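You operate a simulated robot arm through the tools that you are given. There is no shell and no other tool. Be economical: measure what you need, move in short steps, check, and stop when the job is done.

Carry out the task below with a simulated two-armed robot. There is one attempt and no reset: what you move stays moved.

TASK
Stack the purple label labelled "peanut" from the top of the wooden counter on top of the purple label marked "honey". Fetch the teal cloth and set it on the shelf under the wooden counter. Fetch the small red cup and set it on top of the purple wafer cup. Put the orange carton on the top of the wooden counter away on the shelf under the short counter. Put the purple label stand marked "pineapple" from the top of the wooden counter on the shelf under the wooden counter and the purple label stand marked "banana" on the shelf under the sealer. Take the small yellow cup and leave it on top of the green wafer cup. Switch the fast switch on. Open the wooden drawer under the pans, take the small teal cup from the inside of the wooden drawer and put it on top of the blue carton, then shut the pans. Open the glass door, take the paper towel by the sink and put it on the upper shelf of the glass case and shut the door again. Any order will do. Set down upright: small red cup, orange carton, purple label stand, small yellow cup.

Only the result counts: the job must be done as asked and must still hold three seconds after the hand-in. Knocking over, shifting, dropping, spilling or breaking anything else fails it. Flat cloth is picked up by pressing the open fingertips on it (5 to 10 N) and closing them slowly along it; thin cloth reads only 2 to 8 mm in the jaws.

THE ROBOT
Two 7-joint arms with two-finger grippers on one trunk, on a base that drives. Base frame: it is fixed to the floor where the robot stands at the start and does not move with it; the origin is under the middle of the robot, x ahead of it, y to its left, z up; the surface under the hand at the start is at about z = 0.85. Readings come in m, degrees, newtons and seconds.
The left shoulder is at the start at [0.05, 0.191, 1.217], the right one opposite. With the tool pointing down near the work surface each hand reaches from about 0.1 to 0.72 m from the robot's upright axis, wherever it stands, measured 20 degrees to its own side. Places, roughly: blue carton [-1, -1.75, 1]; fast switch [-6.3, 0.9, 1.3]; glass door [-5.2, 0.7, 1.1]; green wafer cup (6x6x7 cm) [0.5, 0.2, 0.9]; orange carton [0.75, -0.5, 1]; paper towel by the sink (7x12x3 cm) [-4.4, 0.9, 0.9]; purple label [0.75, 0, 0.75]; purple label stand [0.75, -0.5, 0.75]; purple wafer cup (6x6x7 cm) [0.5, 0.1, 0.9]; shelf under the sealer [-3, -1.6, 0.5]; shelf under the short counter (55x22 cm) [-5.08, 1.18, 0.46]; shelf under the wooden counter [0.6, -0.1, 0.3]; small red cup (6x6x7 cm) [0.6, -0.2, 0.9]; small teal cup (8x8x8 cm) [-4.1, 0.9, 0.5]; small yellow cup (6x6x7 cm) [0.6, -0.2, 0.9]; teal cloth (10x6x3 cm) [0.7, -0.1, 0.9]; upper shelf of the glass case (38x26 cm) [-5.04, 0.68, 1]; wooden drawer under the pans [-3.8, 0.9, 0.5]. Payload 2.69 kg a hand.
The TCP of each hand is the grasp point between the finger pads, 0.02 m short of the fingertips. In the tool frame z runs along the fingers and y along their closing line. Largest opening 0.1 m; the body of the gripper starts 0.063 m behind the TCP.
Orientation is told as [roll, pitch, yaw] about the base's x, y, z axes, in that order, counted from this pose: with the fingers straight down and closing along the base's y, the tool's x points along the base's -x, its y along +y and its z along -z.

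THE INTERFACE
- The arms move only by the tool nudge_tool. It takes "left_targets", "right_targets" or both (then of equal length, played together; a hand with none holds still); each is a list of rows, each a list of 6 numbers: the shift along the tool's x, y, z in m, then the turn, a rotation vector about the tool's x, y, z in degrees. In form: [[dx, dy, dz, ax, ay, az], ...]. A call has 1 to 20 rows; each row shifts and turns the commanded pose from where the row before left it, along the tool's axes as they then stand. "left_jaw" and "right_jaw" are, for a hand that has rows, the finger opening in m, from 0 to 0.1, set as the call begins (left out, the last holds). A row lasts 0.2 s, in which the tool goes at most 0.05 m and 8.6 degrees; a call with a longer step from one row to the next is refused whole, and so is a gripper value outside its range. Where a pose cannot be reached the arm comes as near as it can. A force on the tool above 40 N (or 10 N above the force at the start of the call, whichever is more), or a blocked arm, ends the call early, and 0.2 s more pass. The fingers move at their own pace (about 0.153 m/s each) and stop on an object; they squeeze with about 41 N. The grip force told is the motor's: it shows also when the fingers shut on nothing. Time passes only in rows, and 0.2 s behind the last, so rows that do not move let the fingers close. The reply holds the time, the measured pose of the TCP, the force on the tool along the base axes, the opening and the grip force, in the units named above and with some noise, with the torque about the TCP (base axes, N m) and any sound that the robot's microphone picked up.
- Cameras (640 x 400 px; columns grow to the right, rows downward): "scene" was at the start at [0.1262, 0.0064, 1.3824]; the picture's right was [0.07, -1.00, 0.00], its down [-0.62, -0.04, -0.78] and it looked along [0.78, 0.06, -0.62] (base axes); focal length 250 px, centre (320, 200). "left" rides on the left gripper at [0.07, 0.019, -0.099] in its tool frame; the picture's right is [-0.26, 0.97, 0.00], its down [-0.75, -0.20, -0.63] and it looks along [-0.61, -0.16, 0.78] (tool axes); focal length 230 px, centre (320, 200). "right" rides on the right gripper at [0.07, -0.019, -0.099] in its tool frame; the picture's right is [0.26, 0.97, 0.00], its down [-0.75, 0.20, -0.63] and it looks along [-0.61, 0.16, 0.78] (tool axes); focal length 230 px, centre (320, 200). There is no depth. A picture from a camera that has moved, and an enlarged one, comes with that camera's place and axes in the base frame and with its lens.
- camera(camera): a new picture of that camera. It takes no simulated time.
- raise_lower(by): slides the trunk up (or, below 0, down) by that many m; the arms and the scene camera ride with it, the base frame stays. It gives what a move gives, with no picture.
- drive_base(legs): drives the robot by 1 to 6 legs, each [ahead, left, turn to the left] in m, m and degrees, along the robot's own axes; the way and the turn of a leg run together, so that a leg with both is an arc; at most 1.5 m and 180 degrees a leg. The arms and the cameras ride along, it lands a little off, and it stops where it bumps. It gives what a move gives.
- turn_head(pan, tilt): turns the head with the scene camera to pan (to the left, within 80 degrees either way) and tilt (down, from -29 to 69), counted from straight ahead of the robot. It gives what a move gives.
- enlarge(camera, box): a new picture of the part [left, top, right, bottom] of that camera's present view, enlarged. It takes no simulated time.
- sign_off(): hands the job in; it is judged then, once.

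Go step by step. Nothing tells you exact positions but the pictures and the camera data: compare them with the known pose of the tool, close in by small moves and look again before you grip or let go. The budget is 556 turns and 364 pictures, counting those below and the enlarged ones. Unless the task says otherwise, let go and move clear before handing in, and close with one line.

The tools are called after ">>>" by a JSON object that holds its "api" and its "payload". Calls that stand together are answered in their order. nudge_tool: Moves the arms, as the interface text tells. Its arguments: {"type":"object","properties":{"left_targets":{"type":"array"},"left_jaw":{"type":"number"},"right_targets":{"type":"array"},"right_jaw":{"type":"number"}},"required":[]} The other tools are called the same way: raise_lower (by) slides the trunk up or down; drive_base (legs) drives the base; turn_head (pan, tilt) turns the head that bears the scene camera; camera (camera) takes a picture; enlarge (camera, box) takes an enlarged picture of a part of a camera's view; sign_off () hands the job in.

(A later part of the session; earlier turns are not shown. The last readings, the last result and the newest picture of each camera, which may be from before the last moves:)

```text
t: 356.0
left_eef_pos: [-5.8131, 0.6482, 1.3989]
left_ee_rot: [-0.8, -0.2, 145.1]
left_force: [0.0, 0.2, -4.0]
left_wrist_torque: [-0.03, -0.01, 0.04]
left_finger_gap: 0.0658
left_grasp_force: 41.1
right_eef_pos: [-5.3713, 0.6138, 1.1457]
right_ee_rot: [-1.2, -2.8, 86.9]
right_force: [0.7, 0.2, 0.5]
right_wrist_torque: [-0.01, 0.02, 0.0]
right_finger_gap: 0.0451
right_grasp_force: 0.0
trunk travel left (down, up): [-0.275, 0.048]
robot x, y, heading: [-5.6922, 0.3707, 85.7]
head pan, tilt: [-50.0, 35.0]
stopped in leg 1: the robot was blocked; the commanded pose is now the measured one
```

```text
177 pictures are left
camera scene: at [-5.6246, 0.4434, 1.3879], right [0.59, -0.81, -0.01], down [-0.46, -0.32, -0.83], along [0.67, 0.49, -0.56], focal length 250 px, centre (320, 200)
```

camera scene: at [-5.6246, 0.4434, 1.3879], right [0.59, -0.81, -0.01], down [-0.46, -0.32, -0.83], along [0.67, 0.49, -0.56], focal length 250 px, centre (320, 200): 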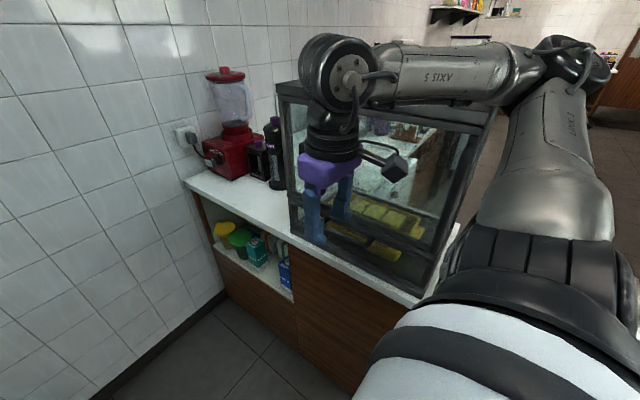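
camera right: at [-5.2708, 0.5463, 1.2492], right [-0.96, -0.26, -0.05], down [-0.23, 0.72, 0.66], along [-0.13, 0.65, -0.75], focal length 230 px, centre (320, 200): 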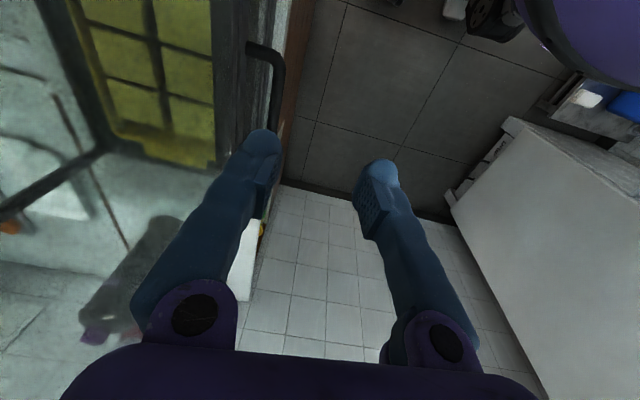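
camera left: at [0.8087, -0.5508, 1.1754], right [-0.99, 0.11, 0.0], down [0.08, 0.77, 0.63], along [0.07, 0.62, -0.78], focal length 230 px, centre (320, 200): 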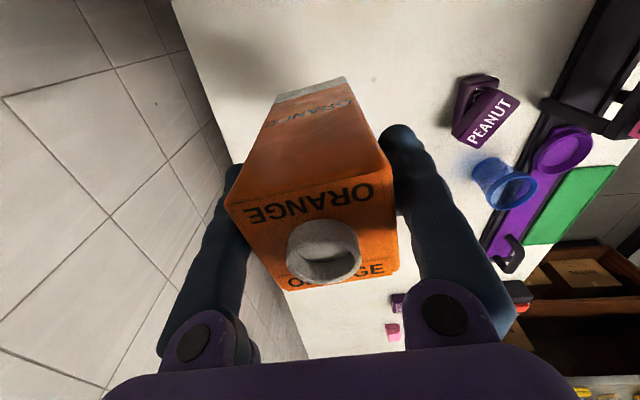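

The left elbow now meets the cabinet; the passage is too narrow with both elbows out. I'll back straight out.

>>> {"api": "drive_base", "payload": {"legs": [[-0.15, -0.03, 4]]}}

>>> {"api": "drive_base", "payload": {"legs": [[-0.5, 0, 0]]}}

>>> {"api": "camera", "payload": {"camera": "scene"}}

```text
t: 357.4
left_eef_pos: [-5.8016, 0.5073, 1.3974]
left_ee_rot: [0.1, 0.1, 149.4]
left_force: [-0.6, -0.5, -2.1]
left_wrist_torque: [0.01, -0.02, -0.03]
left_finger_gap: 0.0656
left_grasp_force: 41.4
right_eef_pos: [-5.3618, 0.5024, 1.1406]
right_ee_rot: [-0.7, -1.5, 91.1]
right_force: [0.7, 0.3, 0.2]
right_wrist_torque: [-0.02, -0.01, -0.02]
right_finger_gap: 0.045
right_grasp_force: 0.0
trunk travel left (down, up): [-0.275, 0.048]
robot x, y, heading: [-5.6658, 0.2196, 90.5]
head pan, tilt: [-50.0, 35.0]
```

```text
t: 360.4
left_eef_pos: [-5.7978, 0.0005, 1.3975]
left_ee_rot: [0.3, 0.1, 149.8]
left_force: [0.9, -0.5, -3.4]
left_wrist_torque: [0.0, -0.02, 0.0]
left_finger_gap: 0.0659
left_grasp_force: 41.4
right_eef_pos: [-5.3574, -0.0024, 1.1392]
right_ee_rot: [-0.8, -1.5, 91.6]
right_force: [0.1, -0.1, -0.4]
right_wrist_torque: [0.01, 0.0, -0.02]
right_finger_gap: 0.0452
right_grasp_force: 0.0
trunk travel left (down, up): [-0.275, 0.048]
robot x, y, heading: [-5.6621, -0.2875, 91.0]
head pan, tilt: [-50.0, 35.0]
```

```text
176 pictures are left
camera scene: at [-5.5943, -0.1885, 1.3875], right [0.65, -0.76, 0.0], down [-0.43, -0.37, -0.82], along [0.62, 0.53, -0.57], focal length 250 px, centre (320, 200)
```

scene: 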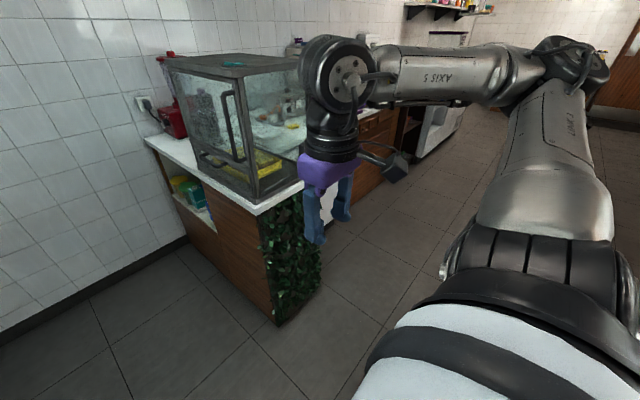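

All looks intact. The carton needs a tilted regrasp as well, so I'll look left at the wooden stand's top for a free spot.

>>> {"api": "turn_head", "payload": {"pan": 75, "tilt": 35}}

>>> {"api": "camera", "payload": {"camera": "scene"}}

```text
t: 362.4
left_eef_pos: [-5.7984, 0.0005, 1.3957]
left_ee_rot: [0.2, 0.0, 149.8]
left_force: [-0.4, -0.7, -3.7]
left_wrist_torque: [-0.05, -0.02, 0.01]
left_finger_gap: 0.0657
left_grasp_force: 41.0
right_eef_pos: [-5.3576, -0.0021, 1.1391]
right_ee_rot: [-0.7, -1.5, 91.5]
right_force: [-0.2, 0.3, -0.1]
right_wrist_torque: [0.03, 0.02, 0.0]
right_finger_gap: 0.0451
right_grasp_force: 0.0
trunk travel left (down, up): [-0.275, 0.048]
robot x, y, heading: [-5.6557, -0.2874, 90.9]
head pan, tilt: [75.0, 35.0]
```

```text
175 pictures are left
camera scene: at [-5.7464, -0.224, 1.3875], right [0.25, 0.97, 0.0], down [0.56, -0.14, -0.82], along [-0.79, 0.2, -0.57], focal length 250 px, centre (320, 200)
```

scene: 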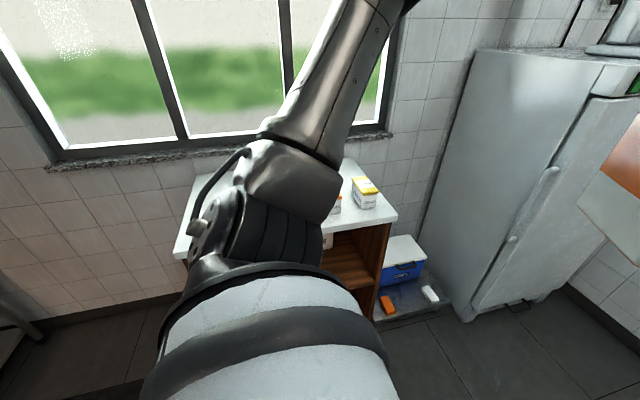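

>>> {"api": "drive_base", "payload": {"legs": [[0, 0, 89]]}}

>>> {"api": "turn_head", "payload": {"pan": 10, "tilt": 35}}

>>> {"api": "camera", "payload": {"camera": "scene"}}

```text
t: 366.6
left_eef_pos: [-5.9489, -0.4211, 1.3959]
left_ee_rot: [0.2, 0.1, -120.6]
left_force: [0.5, 0.2, -2.9]
left_wrist_torque: [0.03, -0.03, -0.01]
left_finger_gap: 0.0656
left_grasp_force: 41.0
right_eef_pos: [-5.9426, 0.0197, 1.1389]
right_ee_rot: [-0.7, -1.5, -178.9]
right_force: [-0.1, -0.3, -0.2]
right_wrist_torque: [0.01, -0.01, -0.01]
right_finger_gap: 0.0448
right_grasp_force: 0.1
trunk travel left (down, up): [-0.275, 0.048]
robot x, y, heading: [-5.6598, -0.2882, -179.9]
head pan, tilt: [75.0, 35.0]
```

```text
t: 368.0
left_eef_pos: [-5.9482, -0.4226, 1.3956]
left_ee_rot: [0.2, 0.0, -120.6]
left_force: [-0.5, 0.9, -2.9]
left_wrist_torque: [0.0, -0.01, -0.01]
left_finger_gap: 0.0658
left_grasp_force: 41.0
right_eef_pos: [-5.9424, 0.019, 1.1392]
right_ee_rot: [-0.8, -1.5, -178.9]
right_force: [0.7, 0.8, -0.6]
right_wrist_torque: [0.02, 0.02, 0.02]
right_finger_gap: 0.0452
right_grasp_force: 0.0
trunk travel left (down, up): [-0.275, 0.048]
robot x, y, heading: [-5.6584, -0.2855, -179.6]
head pan, tilt: [10.0, 35.0]
```

```text
174 pictures are left
camera scene: at [-5.7872, -0.3021, 1.3875], right [-0.18, 0.98, 0.0], down [0.56, 0.1, -0.82], along [-0.81, -0.15, -0.57], focal length 250 px, centre (320, 200)
```

scene: 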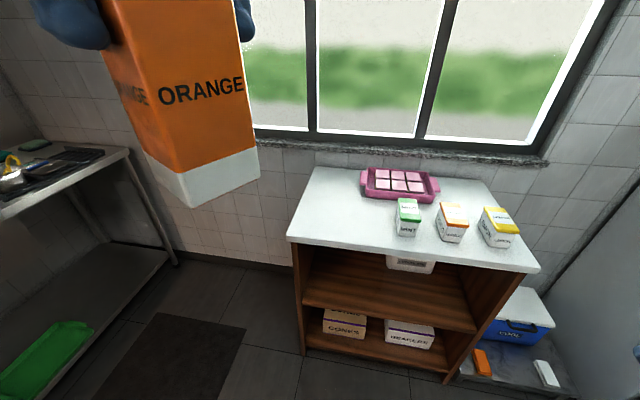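

The wooden stand's top has a free area at about [-6.43, -0.35]. I'll turn the left hand so it closes along y, move up to it and bring the carton over.

>>> {"api": "nudge_tool", "payload": {"left_targets": [[0, 0, 0, 0, 0, 8.5], [0, 0, 0, 0, 0, 8.5], [0, 0, 0, 0, 0, 8.5], [0, 0, 0, 0, 0, 8.5], [0, 0, 0, 0, 0, 8.5], [0, 0, 0, 0, 0, 8.5], [0, 0, 0, 0, 0, 8.4], [0, 0, 0, 0, 0, 0]]}}

>>> {"api": "drive_base", "payload": {"legs": [[0.27, -0.13, 0]]}}

>>> {"api": "nudge_tool", "payload": {"left_targets": [[-0.035, 0.012, 0.02, 0, 0, 0], [-0.035, 0.012, 0.02, 0, 0, 0], [-0.035, 0.012, 0.03, 0, 0, 0], [-0.035, 0.012, 0.03, 0, 0, 0], [-0.035, 0.012, 0.03, 0, 0, 0], [-0.03, 0.01, 0.03, 0, 0, 0], [0, 0, 0, 0, 0, 0]]}}

>>> {"api": "camera", "payload": {"camera": "scene"}}

>>> {"api": "camera", "payload": {"camera": "left"}}

```text
t: 369.8
left_eef_pos: [-5.9484, -0.422, 1.396]
left_ee_rot: [-0.1, 0.3, 179.9]
left_force: [-0.1, -0.1, -2.7]
left_wrist_torque: [-0.01, -0.02, 0.0]
left_finger_gap: 0.0658
left_grasp_force: 40.9
right_eef_pos: [-5.9423, 0.0184, 1.1382]
right_ee_rot: [-0.6, -1.4, -178.9]
right_force: [0.3, -0.1, -0.1]
right_wrist_torque: [0.04, -0.02, 0.02]
right_finger_gap: 0.0451
right_grasp_force: 0.0
trunk travel left (down, up): [-0.275, 0.048]
robot x, y, heading: [-5.6594, -0.2849, -179.8]
head pan, tilt: [10.0, 35.0]
```

```text
t: 371.8
left_eef_pos: [-6.2099, -0.2903, 1.3958]
left_ee_rot: [0.0, 0.3, 179.9]
left_force: [-0.9, -0.7, -3.7]
left_wrist_torque: [0.0, 0.01, -0.02]
left_finger_gap: 0.0657
left_grasp_force: 40.4
right_eef_pos: [-6.205, 0.15, 1.1385]
right_ee_rot: [-0.7, -1.5, -179.0]
right_force: [0.3, -0.2, 0.0]
right_wrist_torque: [0.02, -0.01, 0.02]
right_finger_gap: 0.0448
right_grasp_force: 0.0
trunk travel left (down, up): [-0.275, 0.048]
robot x, y, heading: [-5.9225, -0.1562, -180.0]
head pan, tilt: [10.0, 35.0]
```

```text
t: 373.4
left_eef_pos: [-6.4133, -0.3617, 1.2328]
left_ee_rot: [0.1, 0.2, 179.9]
left_force: [0.0, 0.1, -3.4]
left_wrist_torque: [0.01, -0.01, 0.03]
left_finger_gap: 0.0657
left_grasp_force: 41.3
right_eef_pos: [-6.2038, 0.1499, 1.139]
right_ee_rot: [-0.7, -1.5, -179.0]
right_force: [-0.4, 0.4, 0.6]
right_wrist_torque: [-0.05, 0.01, -0.04]
right_finger_gap: 0.0451
right_grasp_force: 0.1
trunk travel left (down, up): [-0.275, 0.048]
robot x, y, heading: [-5.92, -0.1551, -179.6]
head pan, tilt: [10.0, 35.0]
```

```text
173 pictures are left
camera scene: at [-6.0488, -0.1711, 1.3876], right [-0.18, 0.98, 0.0], down [0.56, 0.1, -0.82], along [-0.81, -0.15, -0.57], focal length 250 px, centre (320, 200)
```

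scene: 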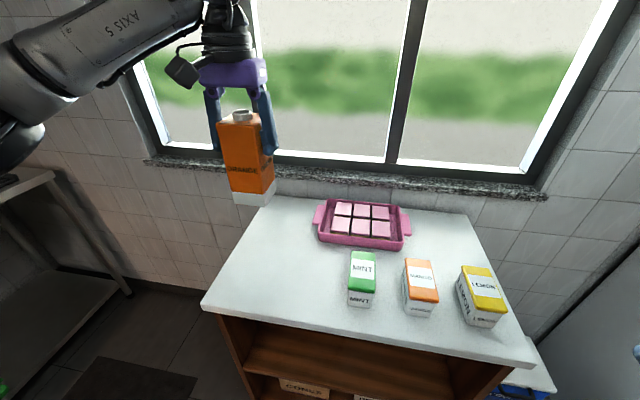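

```text
172 pictures are left
camera left: at [-6.344, -0.3816, 1.3329], right [-0.26, -0.97, 0.0], down [-0.75, 0.2, 0.63], along [-0.61, 0.16, -0.78], focal length 230 px, centre (320, 200)
```

left: 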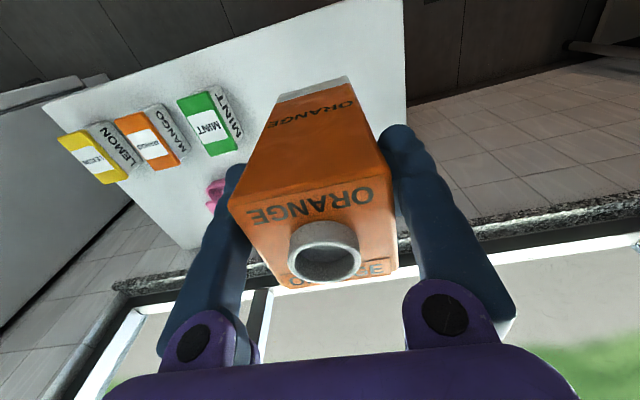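

The spot under the carton is free, with the table edge at y -0.51 and MINT at y of about -0.17. I'll move 4 cm deeper and lower to just above the top.

>>> {"api": "nudge_tool", "payload": {"left_targets": [[-0.04, 0, 0.01, 0, 0, 0], [0, 0, 0.04, 0, 0, 0], [0, 0, 0.04, 0, 0, 0], [0, 0, 0.04, 0, 0, 0], [0, 0, 0.04, 0, 0, 0], [0, 0, 0.02, 0, 0, 0], [0, 0, 0, 0, 0, 0]]}}

>>> {"api": "camera", "payload": {"camera": "scene"}}

```text
t: 375.0
left_eef_pos: [-6.4526, -0.3631, 1.0446]
left_ee_rot: [-0.1, 0.3, 179.9]
left_force: [-0.6, 0.1, -4.2]
left_wrist_torque: [0.01, -0.02, 0.0]
left_finger_gap: 0.0661
left_grasp_force: 40.9
right_eef_pos: [-6.2041, 0.149, 1.139]
right_ee_rot: [-0.7, -1.4, -179.0]
right_force: [0.3, 0.2, 0.0]
right_wrist_torque: [-0.02, -0.01, 0.02]
right_finger_gap: 0.0451
right_grasp_force: 0.0
trunk travel left (down, up): [-0.275, 0.048]
robot x, y, heading: [-5.9233, -0.1571, -179.6]
head pan, tilt: [10.0, 35.0]
```

```text
171 pictures are left
camera scene: at [-6.0496, -0.1715, 1.3875], right [-0.18, 0.98, 0.0], down [0.56, 0.1, -0.82], along [-0.81, -0.15, -0.57], focal length 250 px, centre (320, 200)
```

scene: 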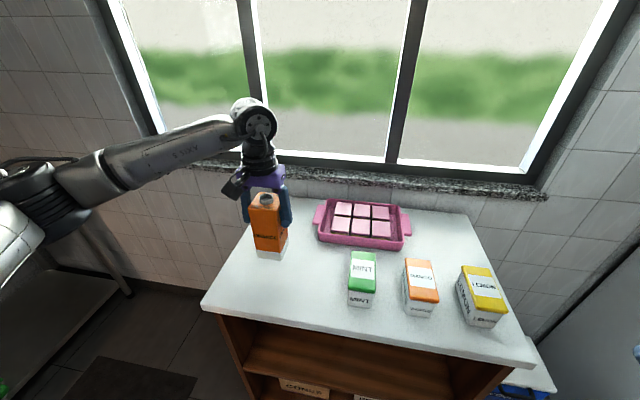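

>>> {"api": "nudge_tool", "payload": {"left_targets": [[0, 0, 0.01, 0, 0, 0], [0, 0, 0.006, 0, 0, 0], [0, 0, 0.005, 0, 0, 0], [0, 0, 0.004, 0, 0, 0], [0, 0, 0, 0, 0, 0]]}}

```text
t: 376.2
left_eef_pos: [-6.4532, -0.3608, 1.0191]
left_ee_rot: [0.1, 0.3, 179.9]
left_force: [-0.7, 0.2, -4.1]
left_wrist_torque: [0.01, -0.03, -0.02]
left_finger_gap: 0.0657
left_grasp_force: 40.5
right_eef_pos: [-6.2046, 0.1495, 1.1395]
right_ee_rot: [-0.7, -1.5, -179.0]
right_force: [0.0, 0.1, -0.2]
right_wrist_torque: [0.0, 0.01, 0.01]
right_finger_gap: 0.0451
right_grasp_force: 0.1
trunk travel left (down, up): [-0.275, 0.048]
robot x, y, heading: [-5.9224, -0.1562, -179.7]
head pan, tilt: [10.0, 35.0]
```

>>> {"api": "nudge_tool", "payload": {"left_targets": [[0, 0, 0.004, 0, 0, 0], [0, 0, 0.004, 0, 0, 0], [0, 0, 0.004, 0, 0, 0], [0, 0, 0, 0, 0, 0]]}}

```text
t: 377.2
left_eef_pos: [-6.4527, -0.3617, 1.007]
left_ee_rot: [-0.1, 0.3, 179.9]
left_force: [0.5, 0.0, -3.4]
left_wrist_torque: [0.01, -0.05, -0.01]
left_finger_gap: 0.0659
left_grasp_force: 41.6
right_eef_pos: [-6.2054, 0.1495, 1.1388]
right_ee_rot: [-0.7, -1.5, -179.0]
right_force: [0.0, -0.1, 0.2]
right_wrist_torque: [0.0, 0.01, -0.04]
right_finger_gap: 0.0451
right_grasp_force: 0.0
trunk travel left (down, up): [-0.275, 0.048]
robot x, y, heading: [-5.9238, -0.1558, -179.6]
head pan, tilt: [10.0, 35.0]
```

>>> {"api": "nudge_tool", "payload": {"left_targets": [[0, 0, 0.004, 0, 0, 0], [0, 0, 0.003, 0, 0, 0], [0, 0, 0.003, 0, 0, 0], [0, 0, 0, 0, 0, 0]]}}

```text
t: 378.2
left_eef_pos: [-6.4535, -0.3613, 0.9963]
left_ee_rot: [0.0, 0.3, 180.0]
left_force: [0.0, -0.4, -3.4]
left_wrist_torque: [-0.01, 0.0, -0.04]
left_finger_gap: 0.0659
left_grasp_force: 41.4
right_eef_pos: [-6.205, 0.1495, 1.1394]
right_ee_rot: [-0.7, -1.4, -179.0]
right_force: [-0.1, -1.0, 0.7]
right_wrist_torque: [-0.02, 0.02, -0.01]
right_finger_gap: 0.045
right_grasp_force: 0.0
trunk travel left (down, up): [-0.275, 0.048]
robot x, y, heading: [-5.9253, -0.1556, -179.9]
head pan, tilt: [10.0, 35.0]
```

>>> {"api": "nudge_tool", "payload": {"left_targets": [[0, 0, 0.004, 0, 0, 0], [0, 0, 0.003, 0, 0, 0], [0, 0, 0.003, 0, 0, 0], [0, 0, 0.003, 0, 0, 0], [0, 0, 0, 0, 0, 0]]}}

>>> {"api": "enlarge", "payload": {"camera": "scene", "box": [200, 160, 340, 290]}}

```text
t: 379.4
left_eef_pos: [-6.4528, -0.36, 0.9837]
left_ee_rot: [0.1, 0.4, 179.9]
left_force: [0.1, 0.3, -3.8]
left_wrist_torque: [-0.01, -0.02, 0.0]
left_finger_gap: 0.0656
left_grasp_force: 40.6
right_eef_pos: [-6.2047, 0.1505, 1.1397]
right_ee_rot: [-0.7, -1.4, -179.1]
right_force: [-0.3, 0.0, 0.6]
right_wrist_torque: [-0.02, 0.0, 0.05]
right_finger_gap: 0.0448
right_grasp_force: 0.0
trunk travel left (down, up): [-0.275, 0.048]
robot x, y, heading: [-5.9207, -0.1561, -179.7]
head pan, tilt: [10.0, 35.0]
```

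```text
3.08 times, centred on (270, 225) of scene
camera zoom: at [-6.0496, -0.1715, 1.3875], right [-0.18, 0.98, 0.0], down [0.56, 0.1, -0.82], along [-0.81, -0.15, -0.57], focal length 770 px, centre (474, 123)
```

zoom: 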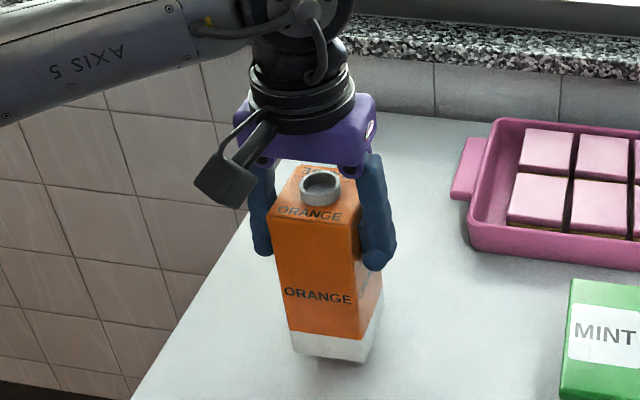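

>>> {"api": "nudge_tool", "payload": {"left_targets": [[0, 0, 0.004, 0, 0, 0], [0, 0, 0.004, 0, 0, 0], [0, 0, 0.003, 0, 0, 0], [0, 0, 0.003, 0, 0, 0], [0, 0, 0, 0, 0, 0]]}}

```text
t: 380.6
left_eef_pos: [-6.4528, -0.3608, 0.9703]
left_ee_rot: [0.1, 0.3, 179.9]
left_force: [0.3, -0.2, -2.9]
left_wrist_torque: [0.02, -0.02, -0.01]
left_finger_gap: 0.0659
left_grasp_force: 40.9
right_eef_pos: [-6.204, 0.149, 1.1395]
right_ee_rot: [-0.7, -1.5, -179.0]
right_force: [0.7, 0.7, 0.6]
right_wrist_torque: [-0.01, 0.0, 0.0]
right_finger_gap: 0.045
right_grasp_force: 0.0
trunk travel left (down, up): [-0.275, 0.048]
robot x, y, heading: [-5.9223, -0.1572, -179.5]
head pan, tilt: [10.0, 35.0]
```

>>> {"api": "nudge_tool", "payload": {"left_targets": [[0, 0, 0.003, 0, 0, 0], [0, 0, 0.003, 0, 0, 0], [0, 0, 0.003, 0, 0, 0], [0, 0, 0.003, 0, 0, 0], [0, 0, 0, 0, 0, 0]]}}

>>> {"api": "enlarge", "payload": {"camera": "scene", "box": [200, 180, 340, 310]}}

```text
t: 381.8
left_eef_pos: [-6.455, -0.3604, 0.9664]
left_ee_rot: [-0.1, -0.5, -179.9]
left_force: [6.3, -2.4, 18.9]
left_wrist_torque: [-0.71, -0.02, 0.26]
left_finger_gap: 0.0659
left_grasp_force: 40.8
right_eef_pos: [-6.2025, 0.1493, 1.1387]
right_ee_rot: [-0.7, -1.7, -178.9]
right_force: [-0.9, 0.6, 0.4]
right_wrist_torque: [0.02, -0.03, -0.01]
right_finger_gap: 0.0451
right_grasp_force: 0.1
trunk travel left (down, up): [-0.275, 0.048]
robot x, y, heading: [-5.9201, -0.1574, -179.4]
head pan, tilt: [10.0, 35.0]
stopped in row 5 (left hand): the force on the tool passed its limit at 42 N (the readings are from after the stop); the commanded pose is now the measured one
```

```text
3.08 times, centred on (270, 245) of scene
camera zoom: at [-6.0481, -0.171, 1.3874], right [-0.18, 0.98, 0.0], down [0.56, 0.1, -0.82], along [-0.81, -0.15, -0.57], focal length 770 px, centre (474, 62)
```

zoom: 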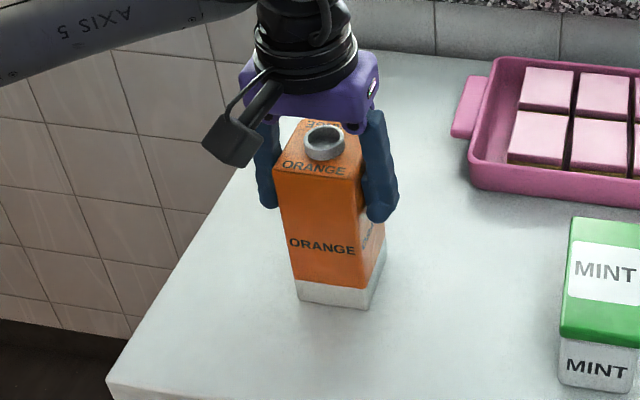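

The carton stands on the table (z 0.857). I'll open wide, tilt the hand 35 degrees around it, and check.

>>> {"api": "nudge_tool", "payload": {"left_targets": [[0, 0, 0, 0, 0, 0], [0, 0, 0, 0, 0, 0], [0, 0, 0, 0, 0, 0]], "left_jaw": 0.096}}

>>> {"api": "nudge_tool", "payload": {"left_targets": [[0, 0, 0, 0, -7, 0], [0, 0, 0, 0, -7, 0], [0, 0, 0, 0, -7, 0], [0, 0, 0, 0, -7, 0], [0, 0, 0, 0, -7, 0], [0, 0, 0, 0, 0, 0]]}}

>>> {"api": "camera", "payload": {"camera": "left"}}

>>> {"api": "enlarge", "payload": {"camera": "scene", "box": [180, 160, 340, 310]}}

```text
t: 382.6
left_eef_pos: [-6.4558, -0.3629, 0.9638]
left_ee_rot: [-0.1, -0.1, -180.0]
left_force: [-1.0, 0.7, 0.3]
left_wrist_torque: [-0.02, 0.02, -0.03]
left_finger_gap: 0.0959
left_grasp_force: 0.0
right_eef_pos: [-6.2037, 0.1492, 1.1381]
right_ee_rot: [-0.7, -1.5, -178.9]
right_force: [0.7, 0.2, 0.2]
right_wrist_torque: [0.03, 0.01, 0.02]
right_finger_gap: 0.045
right_grasp_force: 0.0
trunk travel left (down, up): [-0.275, 0.048]
robot x, y, heading: [-5.9206, -0.1586, -179.8]
head pan, tilt: [10.0, 35.0]
```

```text
t: 384.0
left_eef_pos: [-6.4541, -0.3592, 0.9633]
left_ee_rot: [-0.1, -35.3, -179.9]
left_force: [-0.4, 0.3, 1.3]
left_wrist_torque: [0.0, 0.0, 0.01]
left_finger_gap: 0.0958
left_grasp_force: 0.1
right_eef_pos: [-6.2048, 0.1488, 1.1395]
right_ee_rot: [-0.7, -1.5, -178.9]
right_force: [0.1, 0.3, -0.8]
right_wrist_torque: [0.0, 0.04, 0.02]
right_finger_gap: 0.0446
right_grasp_force: 0.0
trunk travel left (down, up): [-0.275, 0.048]
robot x, y, heading: [-5.9244, -0.1574, -179.5]
head pan, tilt: [10.0, 35.0]
```

```text
168 pictures are left
camera left: at [-6.3416, -0.3799, 1.0044], right [-0.21, -0.97, 0.15], down [-0.25, 0.2, 0.95], along [-0.95, 0.16, -0.28], focal length 230 px, centre (320, 200)
```

left: 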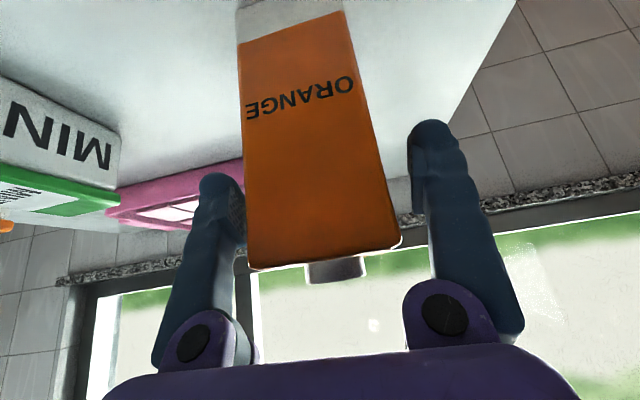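

```text
2.67 times, centred on (260, 235) of scene
camera zoom: at [-6.0493, -0.1715, 1.3875], right [-0.18, 0.98, 0.0], down [0.56, 0.1, -0.82], along [-0.81, -0.15, -0.57], focal length 667 px, centre (480, 107)
```

zoom: 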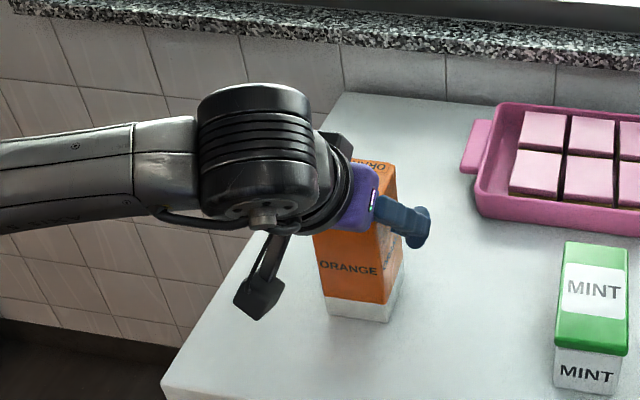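

The tilted fingers straddle the carton, cap clear. I'll close and lift straight up.

>>> {"api": "nudge_tool", "payload": {"left_targets": [[0, 0, 0, 0, 0, 0], [0, 0, 0, 0, 0, 0], [0, 0, 0, 0, 0, 0]], "left_jaw": 0.0}}

>>> {"api": "nudge_tool", "payload": {"left_targets": [[-0.0172, 0, -0.0246, 0, 0, 0], [-0.023, 0, -0.0328, 0, 0, 0], [-0.023, 0, -0.0328, 0, 0, 0], [-0.023, 0, -0.0328, 0, 0, 0], [0, 0, 0, 0, 0, 0]]}}

>>> {"api": "camera", "payload": {"camera": "left"}}

>>> {"api": "camera", "payload": {"camera": "scene"}}

```text
t: 384.8
left_eef_pos: [-6.4544, -0.3613, 0.9626]
left_ee_rot: [0.0, -35.2, -179.9]
left_force: [-0.1, 1.6, 0.2]
left_wrist_torque: [0.02, 0.03, -0.02]
left_finger_gap: 0.0654
left_grasp_force: 40.6
right_eef_pos: [-6.2047, 0.1493, 1.139]
right_ee_rot: [-0.8, -1.5, -179.0]
right_force: [-0.3, -0.6, -0.5]
right_wrist_torque: [0.01, 0.02, 0.01]
right_finger_gap: 0.045
right_grasp_force: 0.0
trunk travel left (down, up): [-0.275, 0.048]
robot x, y, heading: [-5.9203, -0.1567, -179.8]
head pan, tilt: [10.0, 35.0]
```

```text
t: 386.0
left_eef_pos: [-6.4547, -0.3589, 1.1169]
left_ee_rot: [-0.1, -35.1, -179.9]
left_force: [-0.2, 0.8, -3.4]
left_wrist_torque: [-0.01, -0.03, 0.0]
left_finger_gap: 0.0658
left_grasp_force: 41.0
right_eef_pos: [-6.2052, 0.149, 1.1389]
right_ee_rot: [-0.7, -1.5, -178.9]
right_force: [-0.3, -0.4, -0.1]
right_wrist_torque: [0.04, 0.02, 0.0]
right_finger_gap: 0.0449
right_grasp_force: 0.0
trunk travel left (down, up): [-0.275, 0.048]
robot x, y, heading: [-5.9254, -0.1585, -179.8]
head pan, tilt: [10.0, 35.0]
```

```text
166 pictures are left
camera left: at [-6.3427, -0.3785, 1.1581], right [-0.21, -0.97, 0.15], down [-0.25, 0.2, 0.95], along [-0.94, 0.16, -0.28], focal length 230 px, centre (320, 200)
```

left: 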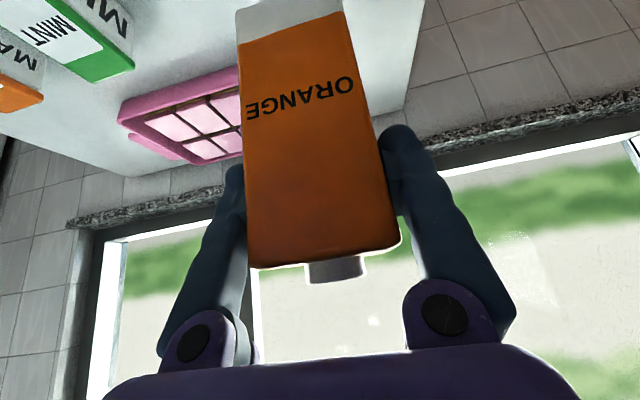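

```text
165 pictures are left
camera scene: at [-6.0497, -0.1721, 1.3874], right [-0.18, 0.98, 0.0], down [0.56, 0.1, -0.82], along [-0.81, -0.15, -0.57], focal length 250 px, centre (320, 200)
```

scene: 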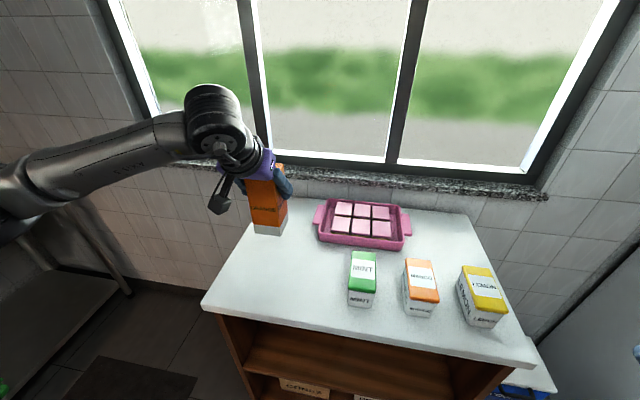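

The carton is held with the tilt I need. I'll back away, retract the hand, and turn around in the open area to face +x.

>>> {"api": "drive_base", "payload": {"legs": [[-0.35, 0.3, 0]]}}

>>> {"api": "nudge_tool", "payload": {"left_targets": [[0.0377, 0, -0.0264, 0, 0, 0], [0.0377, 0, -0.0264, 0, 0, 0], [0.0377, 0, -0.0264, 0, 0, 0], [0.0377, 0, -0.0264, 0, 0, 0], [0.0377, 0, -0.0264, 0, 0, 0], [0, 0, 0, 0, 0, 0]]}}

>>> {"api": "drive_base", "payload": {"legs": [[0, 0, -170]]}}

>>> {"api": "turn_head", "payload": {"pan": 30, "tilt": 30}}

>>> {"api": "camera", "payload": {"camera": "scene"}}

```text
t: 389.2
left_eef_pos: [-6.102, -0.6566, 1.1154]
left_ee_rot: [-0.1, -35.1, 179.7]
left_force: [-0.3, 0.2, -3.2]
left_wrist_torque: [0.02, -0.01, -0.01]
left_finger_gap: 0.0658
left_grasp_force: 41.4
right_eef_pos: [-5.8479, -0.1505, 1.1398]
right_ee_rot: [-0.8, -1.3, -179.4]
right_force: [0.4, 0.0, 0.2]
right_wrist_torque: [0.01, 0.06, 0.02]
right_finger_gap: 0.0452
right_grasp_force: 0.1
trunk travel left (down, up): [-0.275, 0.048]
robot x, y, heading: [-5.5702, -0.4584, 180.0]
head pan, tilt: [10.0, 35.0]
```

```text
t: 390.6
left_eef_pos: [-5.944, -0.6358, 1.1385]
left_ee_rot: [0.0, -35.2, 179.7]
left_force: [0.4, 0.2, -3.0]
left_wrist_torque: [0.0, -0.01, 0.03]
left_finger_gap: 0.0657
left_grasp_force: 41.2
left hand out of reach, approached as far as the arm can: row 4, 5
right_eef_pos: [-5.8471, -0.149, 1.1395]
right_ee_rot: [-0.7, -1.5, -179.4]
right_force: [0.2, 0.1, -0.1]
right_wrist_torque: [-0.01, 0.0, -0.01]
right_finger_gap: 0.0446
right_grasp_force: 0.1
trunk travel left (down, up): [-0.275, 0.048]
robot x, y, heading: [-5.567, -0.4578, 179.8]
head pan, tilt: [10.0, 35.0]
```

```text
t: 397.9
left_eef_pos: [-5.2382, -0.2032, 1.1394]
left_ee_rot: [-0.1, -35.1, 12.2]
left_force: [0.6, 0.2, -3.2]
left_wrist_torque: [0.01, 0.04, -0.05]
left_finger_gap: 0.0659
left_grasp_force: 41.1
right_eef_pos: [-5.2281, -0.6967, 1.1397]
right_ee_rot: [-0.7, -1.5, 13.1]
right_force: [-0.3, 0.0, 0.3]
right_wrist_torque: [0.03, -0.01, 0.02]
right_finger_gap: 0.0453
right_grasp_force: 0.0
trunk travel left (down, up): [-0.275, 0.048]
robot x, y, heading: [-5.5709, -0.4569, 12.4]
head pan, tilt: [10.0, 35.0]
```

```text
t: 398.7
left_eef_pos: [-5.2378, -0.2032, 1.1397]
left_ee_rot: [-0.1, -35.1, 12.3]
left_force: [-0.1, 0.4, -3.7]
left_wrist_torque: [-0.01, -0.01, 0.03]
left_finger_gap: 0.0659
left_grasp_force: 41.0
right_eef_pos: [-5.228, -0.6966, 1.1387]
right_ee_rot: [-0.7, -1.5, 13.1]
right_force: [-0.9, -0.4, 0.4]
right_wrist_torque: [0.0, 0.0, 0.02]
right_finger_gap: 0.045
right_grasp_force: 0.1
trunk travel left (down, up): [-0.275, 0.048]
robot x, y, heading: [-5.5709, -0.4599, 12.3]
head pan, tilt: [30.0, 30.0]
```

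```text
164 pictures are left
camera scene: at [-5.4614, -0.3873, 1.3952], right [0.67, -0.74, 0.0], down [-0.37, -0.34, -0.87], along [0.64, 0.58, -0.5], focal length 250 px, centre (320, 200)
```

scene: 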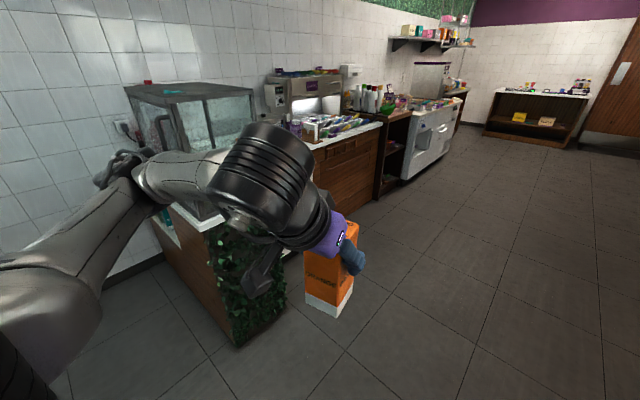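

I'll shift back to x -5.88 beside the counter, lower the trunk, and look at the shelf opening.

>>> {"api": "drive_base", "payload": {"legs": [[-0.184, 0.613, -4]]}}

>>> {"api": "raise_lower", "payload": {"by": -0.27}}

>>> {"api": "turn_head", "payload": {"pan": 40, "tilt": 20}}

>>> {"api": "camera", "payload": {"camera": "scene"}}

>>> {"api": "camera", "payload": {"camera": "left"}}

```text
t: 404.6
left_eef_pos: [-5.5235, 0.3498, 1.1384]
left_ee_rot: [-0.2, -35.1, 8.6]
left_force: [0.6, -0.2, -3.2]
left_wrist_torque: [-0.02, 0.06, 0.01]
left_finger_gap: 0.0657
left_grasp_force: 40.9
right_eef_pos: [-5.5427, -0.144, 1.1404]
right_ee_rot: [-0.8, -1.5, 9.6]
right_force: [-0.1, 0.4, 1.0]
right_wrist_torque: [0.0, -0.01, 0.02]
right_finger_gap: 0.045
right_grasp_force: 0.0
trunk travel left (down, up): [-0.275, 0.048]
robot x, y, heading: [-5.8625, 0.1192, 8.9]
head pan, tilt: [30.0, 30.0]
```

```text
t: 407.3
left_eef_pos: [-5.5225, 0.3497, 0.8688]
left_ee_rot: [-0.1, -35.1, 8.6]
left_force: [-0.5, 0.3, -3.1]
left_wrist_torque: [0.02, 0.0, 0.01]
left_finger_gap: 0.0656
left_grasp_force: 40.9
right_eef_pos: [-5.5433, -0.144, 0.8688]
right_ee_rot: [-0.7, -1.5, 9.5]
right_force: [0.2, -0.6, -0.3]
right_wrist_torque: [-0.03, -0.02, -0.01]
right_finger_gap: 0.0452
right_grasp_force: 0.0
trunk travel left (down, up): [-0.005, 0.318]
robot x, y, heading: [-5.8642, 0.1172, 9.0]
head pan, tilt: [30.0, 30.0]
```

```text
t: 408.1
left_eef_pos: [-5.5232, 0.3501, 0.8683]
left_ee_rot: [-0.1, -35.1, 8.6]
left_force: [-0.6, 0.4, -2.6]
left_wrist_torque: [0.01, 0.04, 0.03]
left_finger_gap: 0.0657
left_grasp_force: 41.5
right_eef_pos: [-5.5441, -0.1424, 0.8696]
right_ee_rot: [-0.7, -1.5, 9.5]
right_force: [-0.5, -1.0, 0.6]
right_wrist_torque: [-0.01, 0.01, 0.02]
right_finger_gap: 0.0449
right_grasp_force: 0.1
trunk travel left (down, up): [-0.005, 0.318]
robot x, y, heading: [-5.8659, 0.1166, 9.0]
head pan, tilt: [40.0, 20.0]
```

```text
163 pictures are left
camera scene: at [-5.7654, 0.1928, 1.1413], right [0.75, -0.66, 0.0], down [-0.23, -0.26, -0.94], along [0.62, 0.71, -0.34], focal length 250 px, centre (320, 200)
```

scene: 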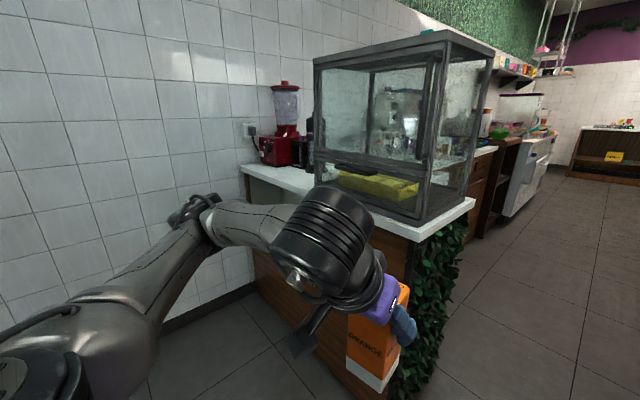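

```text
162 pictures are left
camera left: at [-5.6394, 0.3508, 0.9104], right [0.07, 0.99, 0.15], down [0.28, -0.16, 0.95], along [0.96, -0.02, -0.29], focal length 230 px, centre (320, 200)
```

left: 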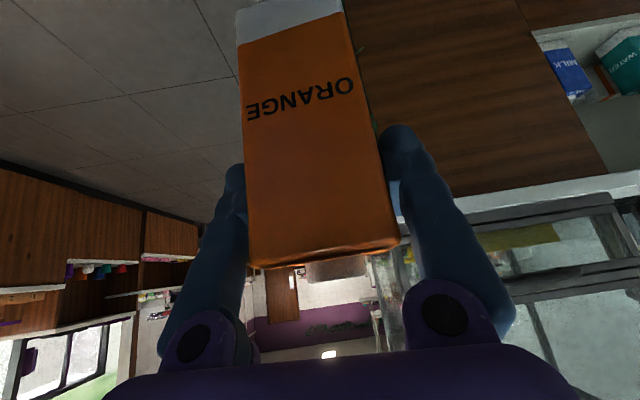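

The opening spans z of about 0.5 to 0.84 and starts at y of about 0.8, with MILK and WATER boxes inside. I'll lower the hand a bit and move further up to see the free space.

>>> {"api": "nudge_tool", "payload": {"left_targets": [[0.0172, 0, 0.0246, 0, 0, 0], [0.0172, 0, 0.0246, 0, 0, 0], [0.0172, 0, 0.0246, 0, 0, 0], [0.0172, 0, 0.0246, 0, 0, 0], [0, 0, 0, 0, 0, 0]]}}

>>> {"api": "drive_base", "payload": {"legs": [[0.05, 0.45, 0]]}}

>>> {"api": "camera", "payload": {"camera": "left"}}

>>> {"api": "camera", "payload": {"camera": "scene"}}

```text
t: 409.3
left_eef_pos: [-5.5061, 0.3454, 0.7518]
left_ee_rot: [-0.1, -35.2, 8.6]
left_force: [0.1, -0.1, -3.5]
left_wrist_torque: [0.0, 0.03, 0.05]
left_finger_gap: 0.0656
left_grasp_force: 40.7
left hand out of reach, approached as far as the arm can: row 1, 2
right_eef_pos: [-5.5438, -0.1448, 0.8697]
right_ee_rot: [-0.7, -1.6, 9.5]
right_force: [-0.1, -0.3, 0.1]
right_wrist_torque: [-0.03, 0.01, 0.0]
right_finger_gap: 0.045
right_grasp_force: 0.1
trunk travel left (down, up): [-0.005, 0.318]
robot x, y, heading: [-5.865, 0.1114, 9.2]
head pan, tilt: [40.0, 20.0]
```

```text
t: 413.7
left_eef_pos: [-5.5305, 0.8002, 0.7514]
left_ee_rot: [-0.1, -35.1, 9.1]
left_force: [-0.4, 0.1, -3.1]
left_wrist_torque: [0.03, 0.02, -0.02]
left_finger_gap: 0.0656
left_grasp_force: 41.1
right_eef_pos: [-5.5628, 0.3098, 0.8681]
right_ee_rot: [-0.8, -1.4, 10.1]
right_force: [0.1, 0.4, 0.3]
right_wrist_torque: [-0.01, -0.02, 0.0]
right_finger_gap: 0.0448
right_grasp_force: 0.1
trunk travel left (down, up): [-0.005, 0.318]
robot x, y, heading: [-5.8887, 0.5667, 9.3]
head pan, tilt: [40.0, 20.0]
```

```text
161 pictures are left
camera left: at [-5.6467, 0.8, 0.7936], right [0.06, 0.99, 0.15], down [0.28, -0.16, 0.95], along [0.96, -0.01, -0.29], focal length 230 px, centre (320, 200)
```

left: 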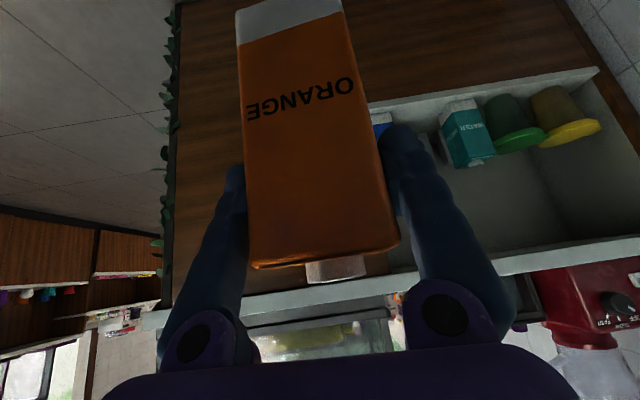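

```text
160 pictures are left
camera scene: at [-5.7873, 0.6452, 1.1413], right [0.76, -0.65, 0.0], down [-0.22, -0.26, -0.94], along [0.61, 0.71, -0.34], focal length 250 px, centre (320, 200)
```

scene: 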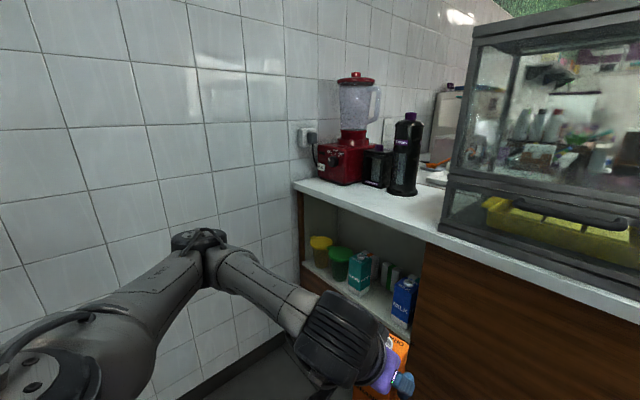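

Triangulating both views, the shelf front is at x of about -5.19 with its top at z of about 0.46. The gap between MILK and WATER is y 1.00 to 1.13. I'll square up to heading 0 with the hand near y 1.03.

>>> {"api": "drive_base", "payload": {"legs": [[0.02, 0.24, -9.3]]}}

>>> {"api": "nudge_tool", "payload": {"left_targets": [[0.0, 0.03, 0, 0, 0, 0], [0.0, 0.03, 0, 0, 0, 0], [0.0172, 0, 0.0246, 0, 0, 0], [0.0172, 0, 0.0246, 0, 0, 0], [0, 0, 0, 0, 0, 0]]}}

>>> {"api": "camera", "payload": {"camera": "left"}}

>>> {"api": "camera", "payload": {"camera": "scene"}}

```text
t: 416.4
left_eef_pos: [-5.4959, 0.9757, 0.7514]
left_ee_rot: [-0.2, -35.2, -0.4]
left_force: [-0.3, 0.6, -2.7]
left_wrist_torque: [-0.03, 0.0, 0.04]
left_finger_gap: 0.0659
left_grasp_force: 41.0
right_eef_pos: [-5.6074, 0.4977, 0.8691]
right_ee_rot: [-0.7, -1.6, 0.5]
right_force: [0.0, 0.9, -0.2]
right_wrist_torque: [-0.04, -0.02, 0.02]
right_finger_gap: 0.0448
right_grasp_force: 0.0
trunk travel left (down, up): [-0.005, 0.318]
robot x, y, heading: [-5.888, 0.8013, -0.4]
head pan, tilt: [40.0, 20.0]
```

```text
t: 417.6
left_eef_pos: [-5.4806, 1.0339, 0.6913]
left_ee_rot: [-0.2, -35.0, -0.4]
left_force: [-0.3, 0.0, -3.2]
left_wrist_torque: [0.0, 0.04, 0.02]
left_finger_gap: 0.0657
left_grasp_force: 40.9
left hand out of reach, approached as far as the arm can: row 1, 2
right_eef_pos: [-5.6087, 0.4978, 0.8678]
right_ee_rot: [-0.7, -1.5, 0.4]
right_force: [-1.2, 0.5, 0.7]
right_wrist_torque: [-0.02, -0.03, 0.02]
right_finger_gap: 0.0451
right_grasp_force: 0.0
trunk travel left (down, up): [-0.005, 0.318]
robot x, y, heading: [-5.8898, 0.8091, -0.4]
head pan, tilt: [40.0, 20.0]
```

```text
159 pictures are left
camera left: at [-5.5959, 1.0525, 0.7323], right [0.22, 0.96, 0.15], down [0.25, -0.2, 0.95], along [0.94, -0.17, -0.29], focal length 230 px, centre (320, 200)
```

left: 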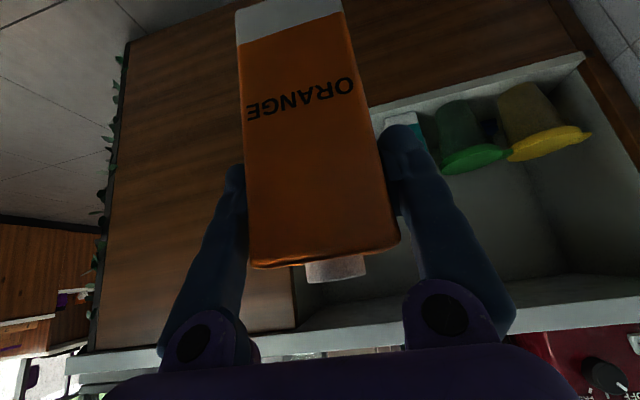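

```text
158 pictures are left
camera scene: at [-5.7746, 0.8658, 1.1413], right [0.64, -0.77, 0.0], down [-0.26, -0.22, -0.94], along [0.72, 0.6, -0.34], focal length 250 px, centre (320, 200)
```

scene: 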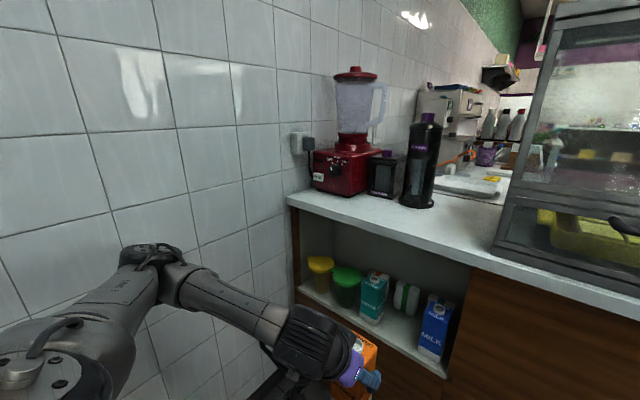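

Now the gap is clear: MILK edge at y 0.99, WATER edge at y 1.126, and a white carton behind at x -5.06. I'll lower the hand to z 0.60, centre on y 1.058 and drive in partway.

>>> {"api": "nudge_tool", "payload": {"left_targets": [[0.0172, 0, 0.0246, 0, 0, 0], [0.0172, 0, 0.0246, 0, 0, 0], [0.0172, 0, 0.0246, 0, 0, 0], [0, 0, 0, 0, 0, 0]]}}

>>> {"api": "drive_base", "payload": {"legs": [[0.15, 0.025, 0.4]]}}

>>> {"api": "camera", "payload": {"camera": "left"}}

>>> {"api": "camera", "payload": {"camera": "scene"}}

```text
t: 418.6
left_eef_pos: [-5.4822, 1.0331, 0.5997]
left_ee_rot: [-0.1, -35.1, -0.4]
left_force: [0.0, -0.4, -3.3]
left_wrist_torque: [-0.03, 0.0, -0.02]
left_finger_gap: 0.0656
left_grasp_force: 41.3
right_eef_pos: [-5.6073, 0.4989, 0.8701]
right_ee_rot: [-0.7, -1.5, 0.6]
right_force: [0.0, -0.1, 1.0]
right_wrist_torque: [0.01, -0.01, 0.01]
right_finger_gap: 0.045
right_grasp_force: 0.1
trunk travel left (down, up): [-0.005, 0.318]
robot x, y, heading: [-5.8877, 0.8056, -0.2]
head pan, tilt: [40.0, 20.0]
```

```text
t: 420.0
left_eef_pos: [-5.3302, 1.0586, 0.5998]
left_ee_rot: [-0.1, -34.9, -0.1]
left_force: [-0.2, -0.1, -2.8]
left_wrist_torque: [-0.01, 0.0, -0.02]
left_finger_gap: 0.0659
left_grasp_force: 41.3
right_eef_pos: [-5.453, 0.5245, 0.8691]
right_ee_rot: [-0.7, -1.5, 0.8]
right_force: [-0.5, 0.2, 0.0]
right_wrist_torque: [0.0, 0.01, 0.04]
right_finger_gap: 0.0453
right_grasp_force: 0.0
trunk travel left (down, up): [-0.005, 0.318]
robot x, y, heading: [-5.7338, 0.8264, 0.4]
head pan, tilt: [40.0, 20.0]
```

```text
157 pictures are left
camera left: at [-5.4452, 1.0781, 0.6417], right [0.21, 0.97, 0.15], down [0.25, -0.2, 0.95], along [0.94, -0.17, -0.29], focal length 230 px, centre (320, 200)
```

left: 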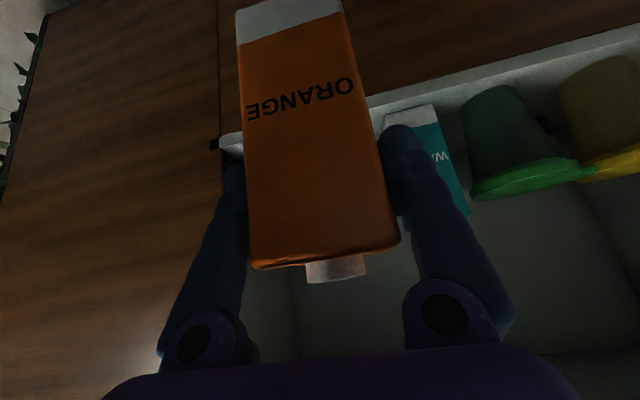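

```text
156 pictures are left
camera scene: at [-5.622, 0.8914, 1.1413], right [0.64, -0.77, 0.0], down [-0.26, -0.22, -0.94], along [0.72, 0.6, -0.34], focal length 250 px, centre (320, 200)
```

scene: 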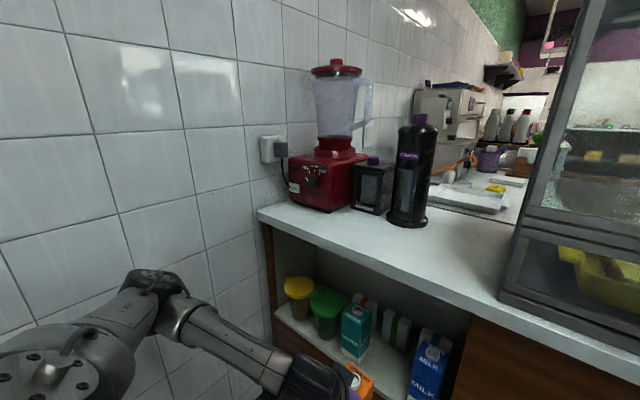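

Centred with about 3 cm on each side. I'll drive in 0.1, check, then the rest.

>>> {"api": "drive_base", "payload": {"legs": [[0.1, 0, -0.2]]}}

>>> {"api": "camera", "payload": {"camera": "left"}}

>>> {"api": "camera", "payload": {"camera": "scene"}}

```text
t: 421.2
left_eef_pos: [-5.2304, 1.0589, 0.6008]
left_ee_rot: [-0.1, -35.0, -0.3]
left_force: [0.1, 0.4, -3.9]
left_wrist_torque: [-0.03, 0.04, 0.02]
left_finger_gap: 0.0658
left_grasp_force: 41.2
right_eef_pos: [-5.3544, 0.5239, 0.8688]
right_ee_rot: [-0.8, -1.4, 0.6]
right_force: [0.7, 0.4, -0.3]
right_wrist_torque: [0.01, 0.01, -0.02]
right_finger_gap: 0.0447
right_grasp_force: 0.1
trunk travel left (down, up): [-0.005, 0.318]
robot x, y, heading: [-5.6341, 0.8258, -0.1]
head pan, tilt: [40.0, 20.0]
```

```text
155 pictures are left
camera left: at [-5.3447, 1.0772, 0.6417], right [0.22, 0.96, 0.15], down [0.25, -0.2, 0.95], along [0.94, -0.17, -0.29], focal length 230 px, centre (320, 200)
```

left: 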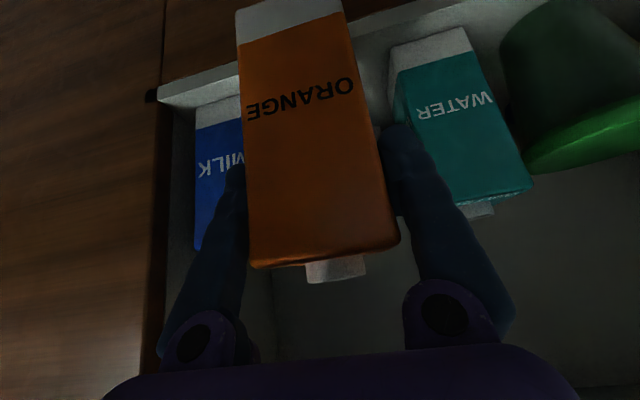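

```text
154 pictures are left
camera scene: at [-5.5218, 0.891, 1.1413], right [0.64, -0.77, 0.0], down [-0.26, -0.22, -0.94], along [0.72, 0.6, -0.34], focal length 250 px, centre (320, 200)
```

scene: 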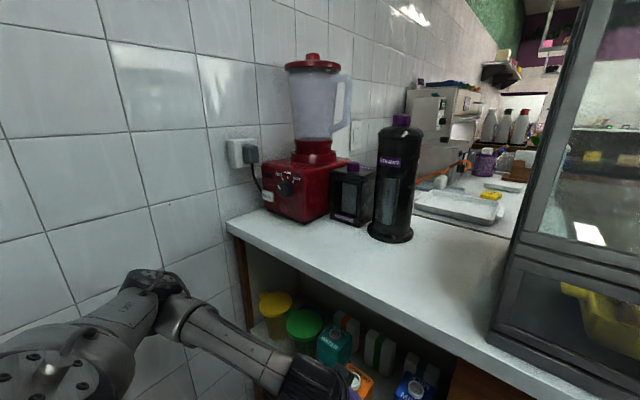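

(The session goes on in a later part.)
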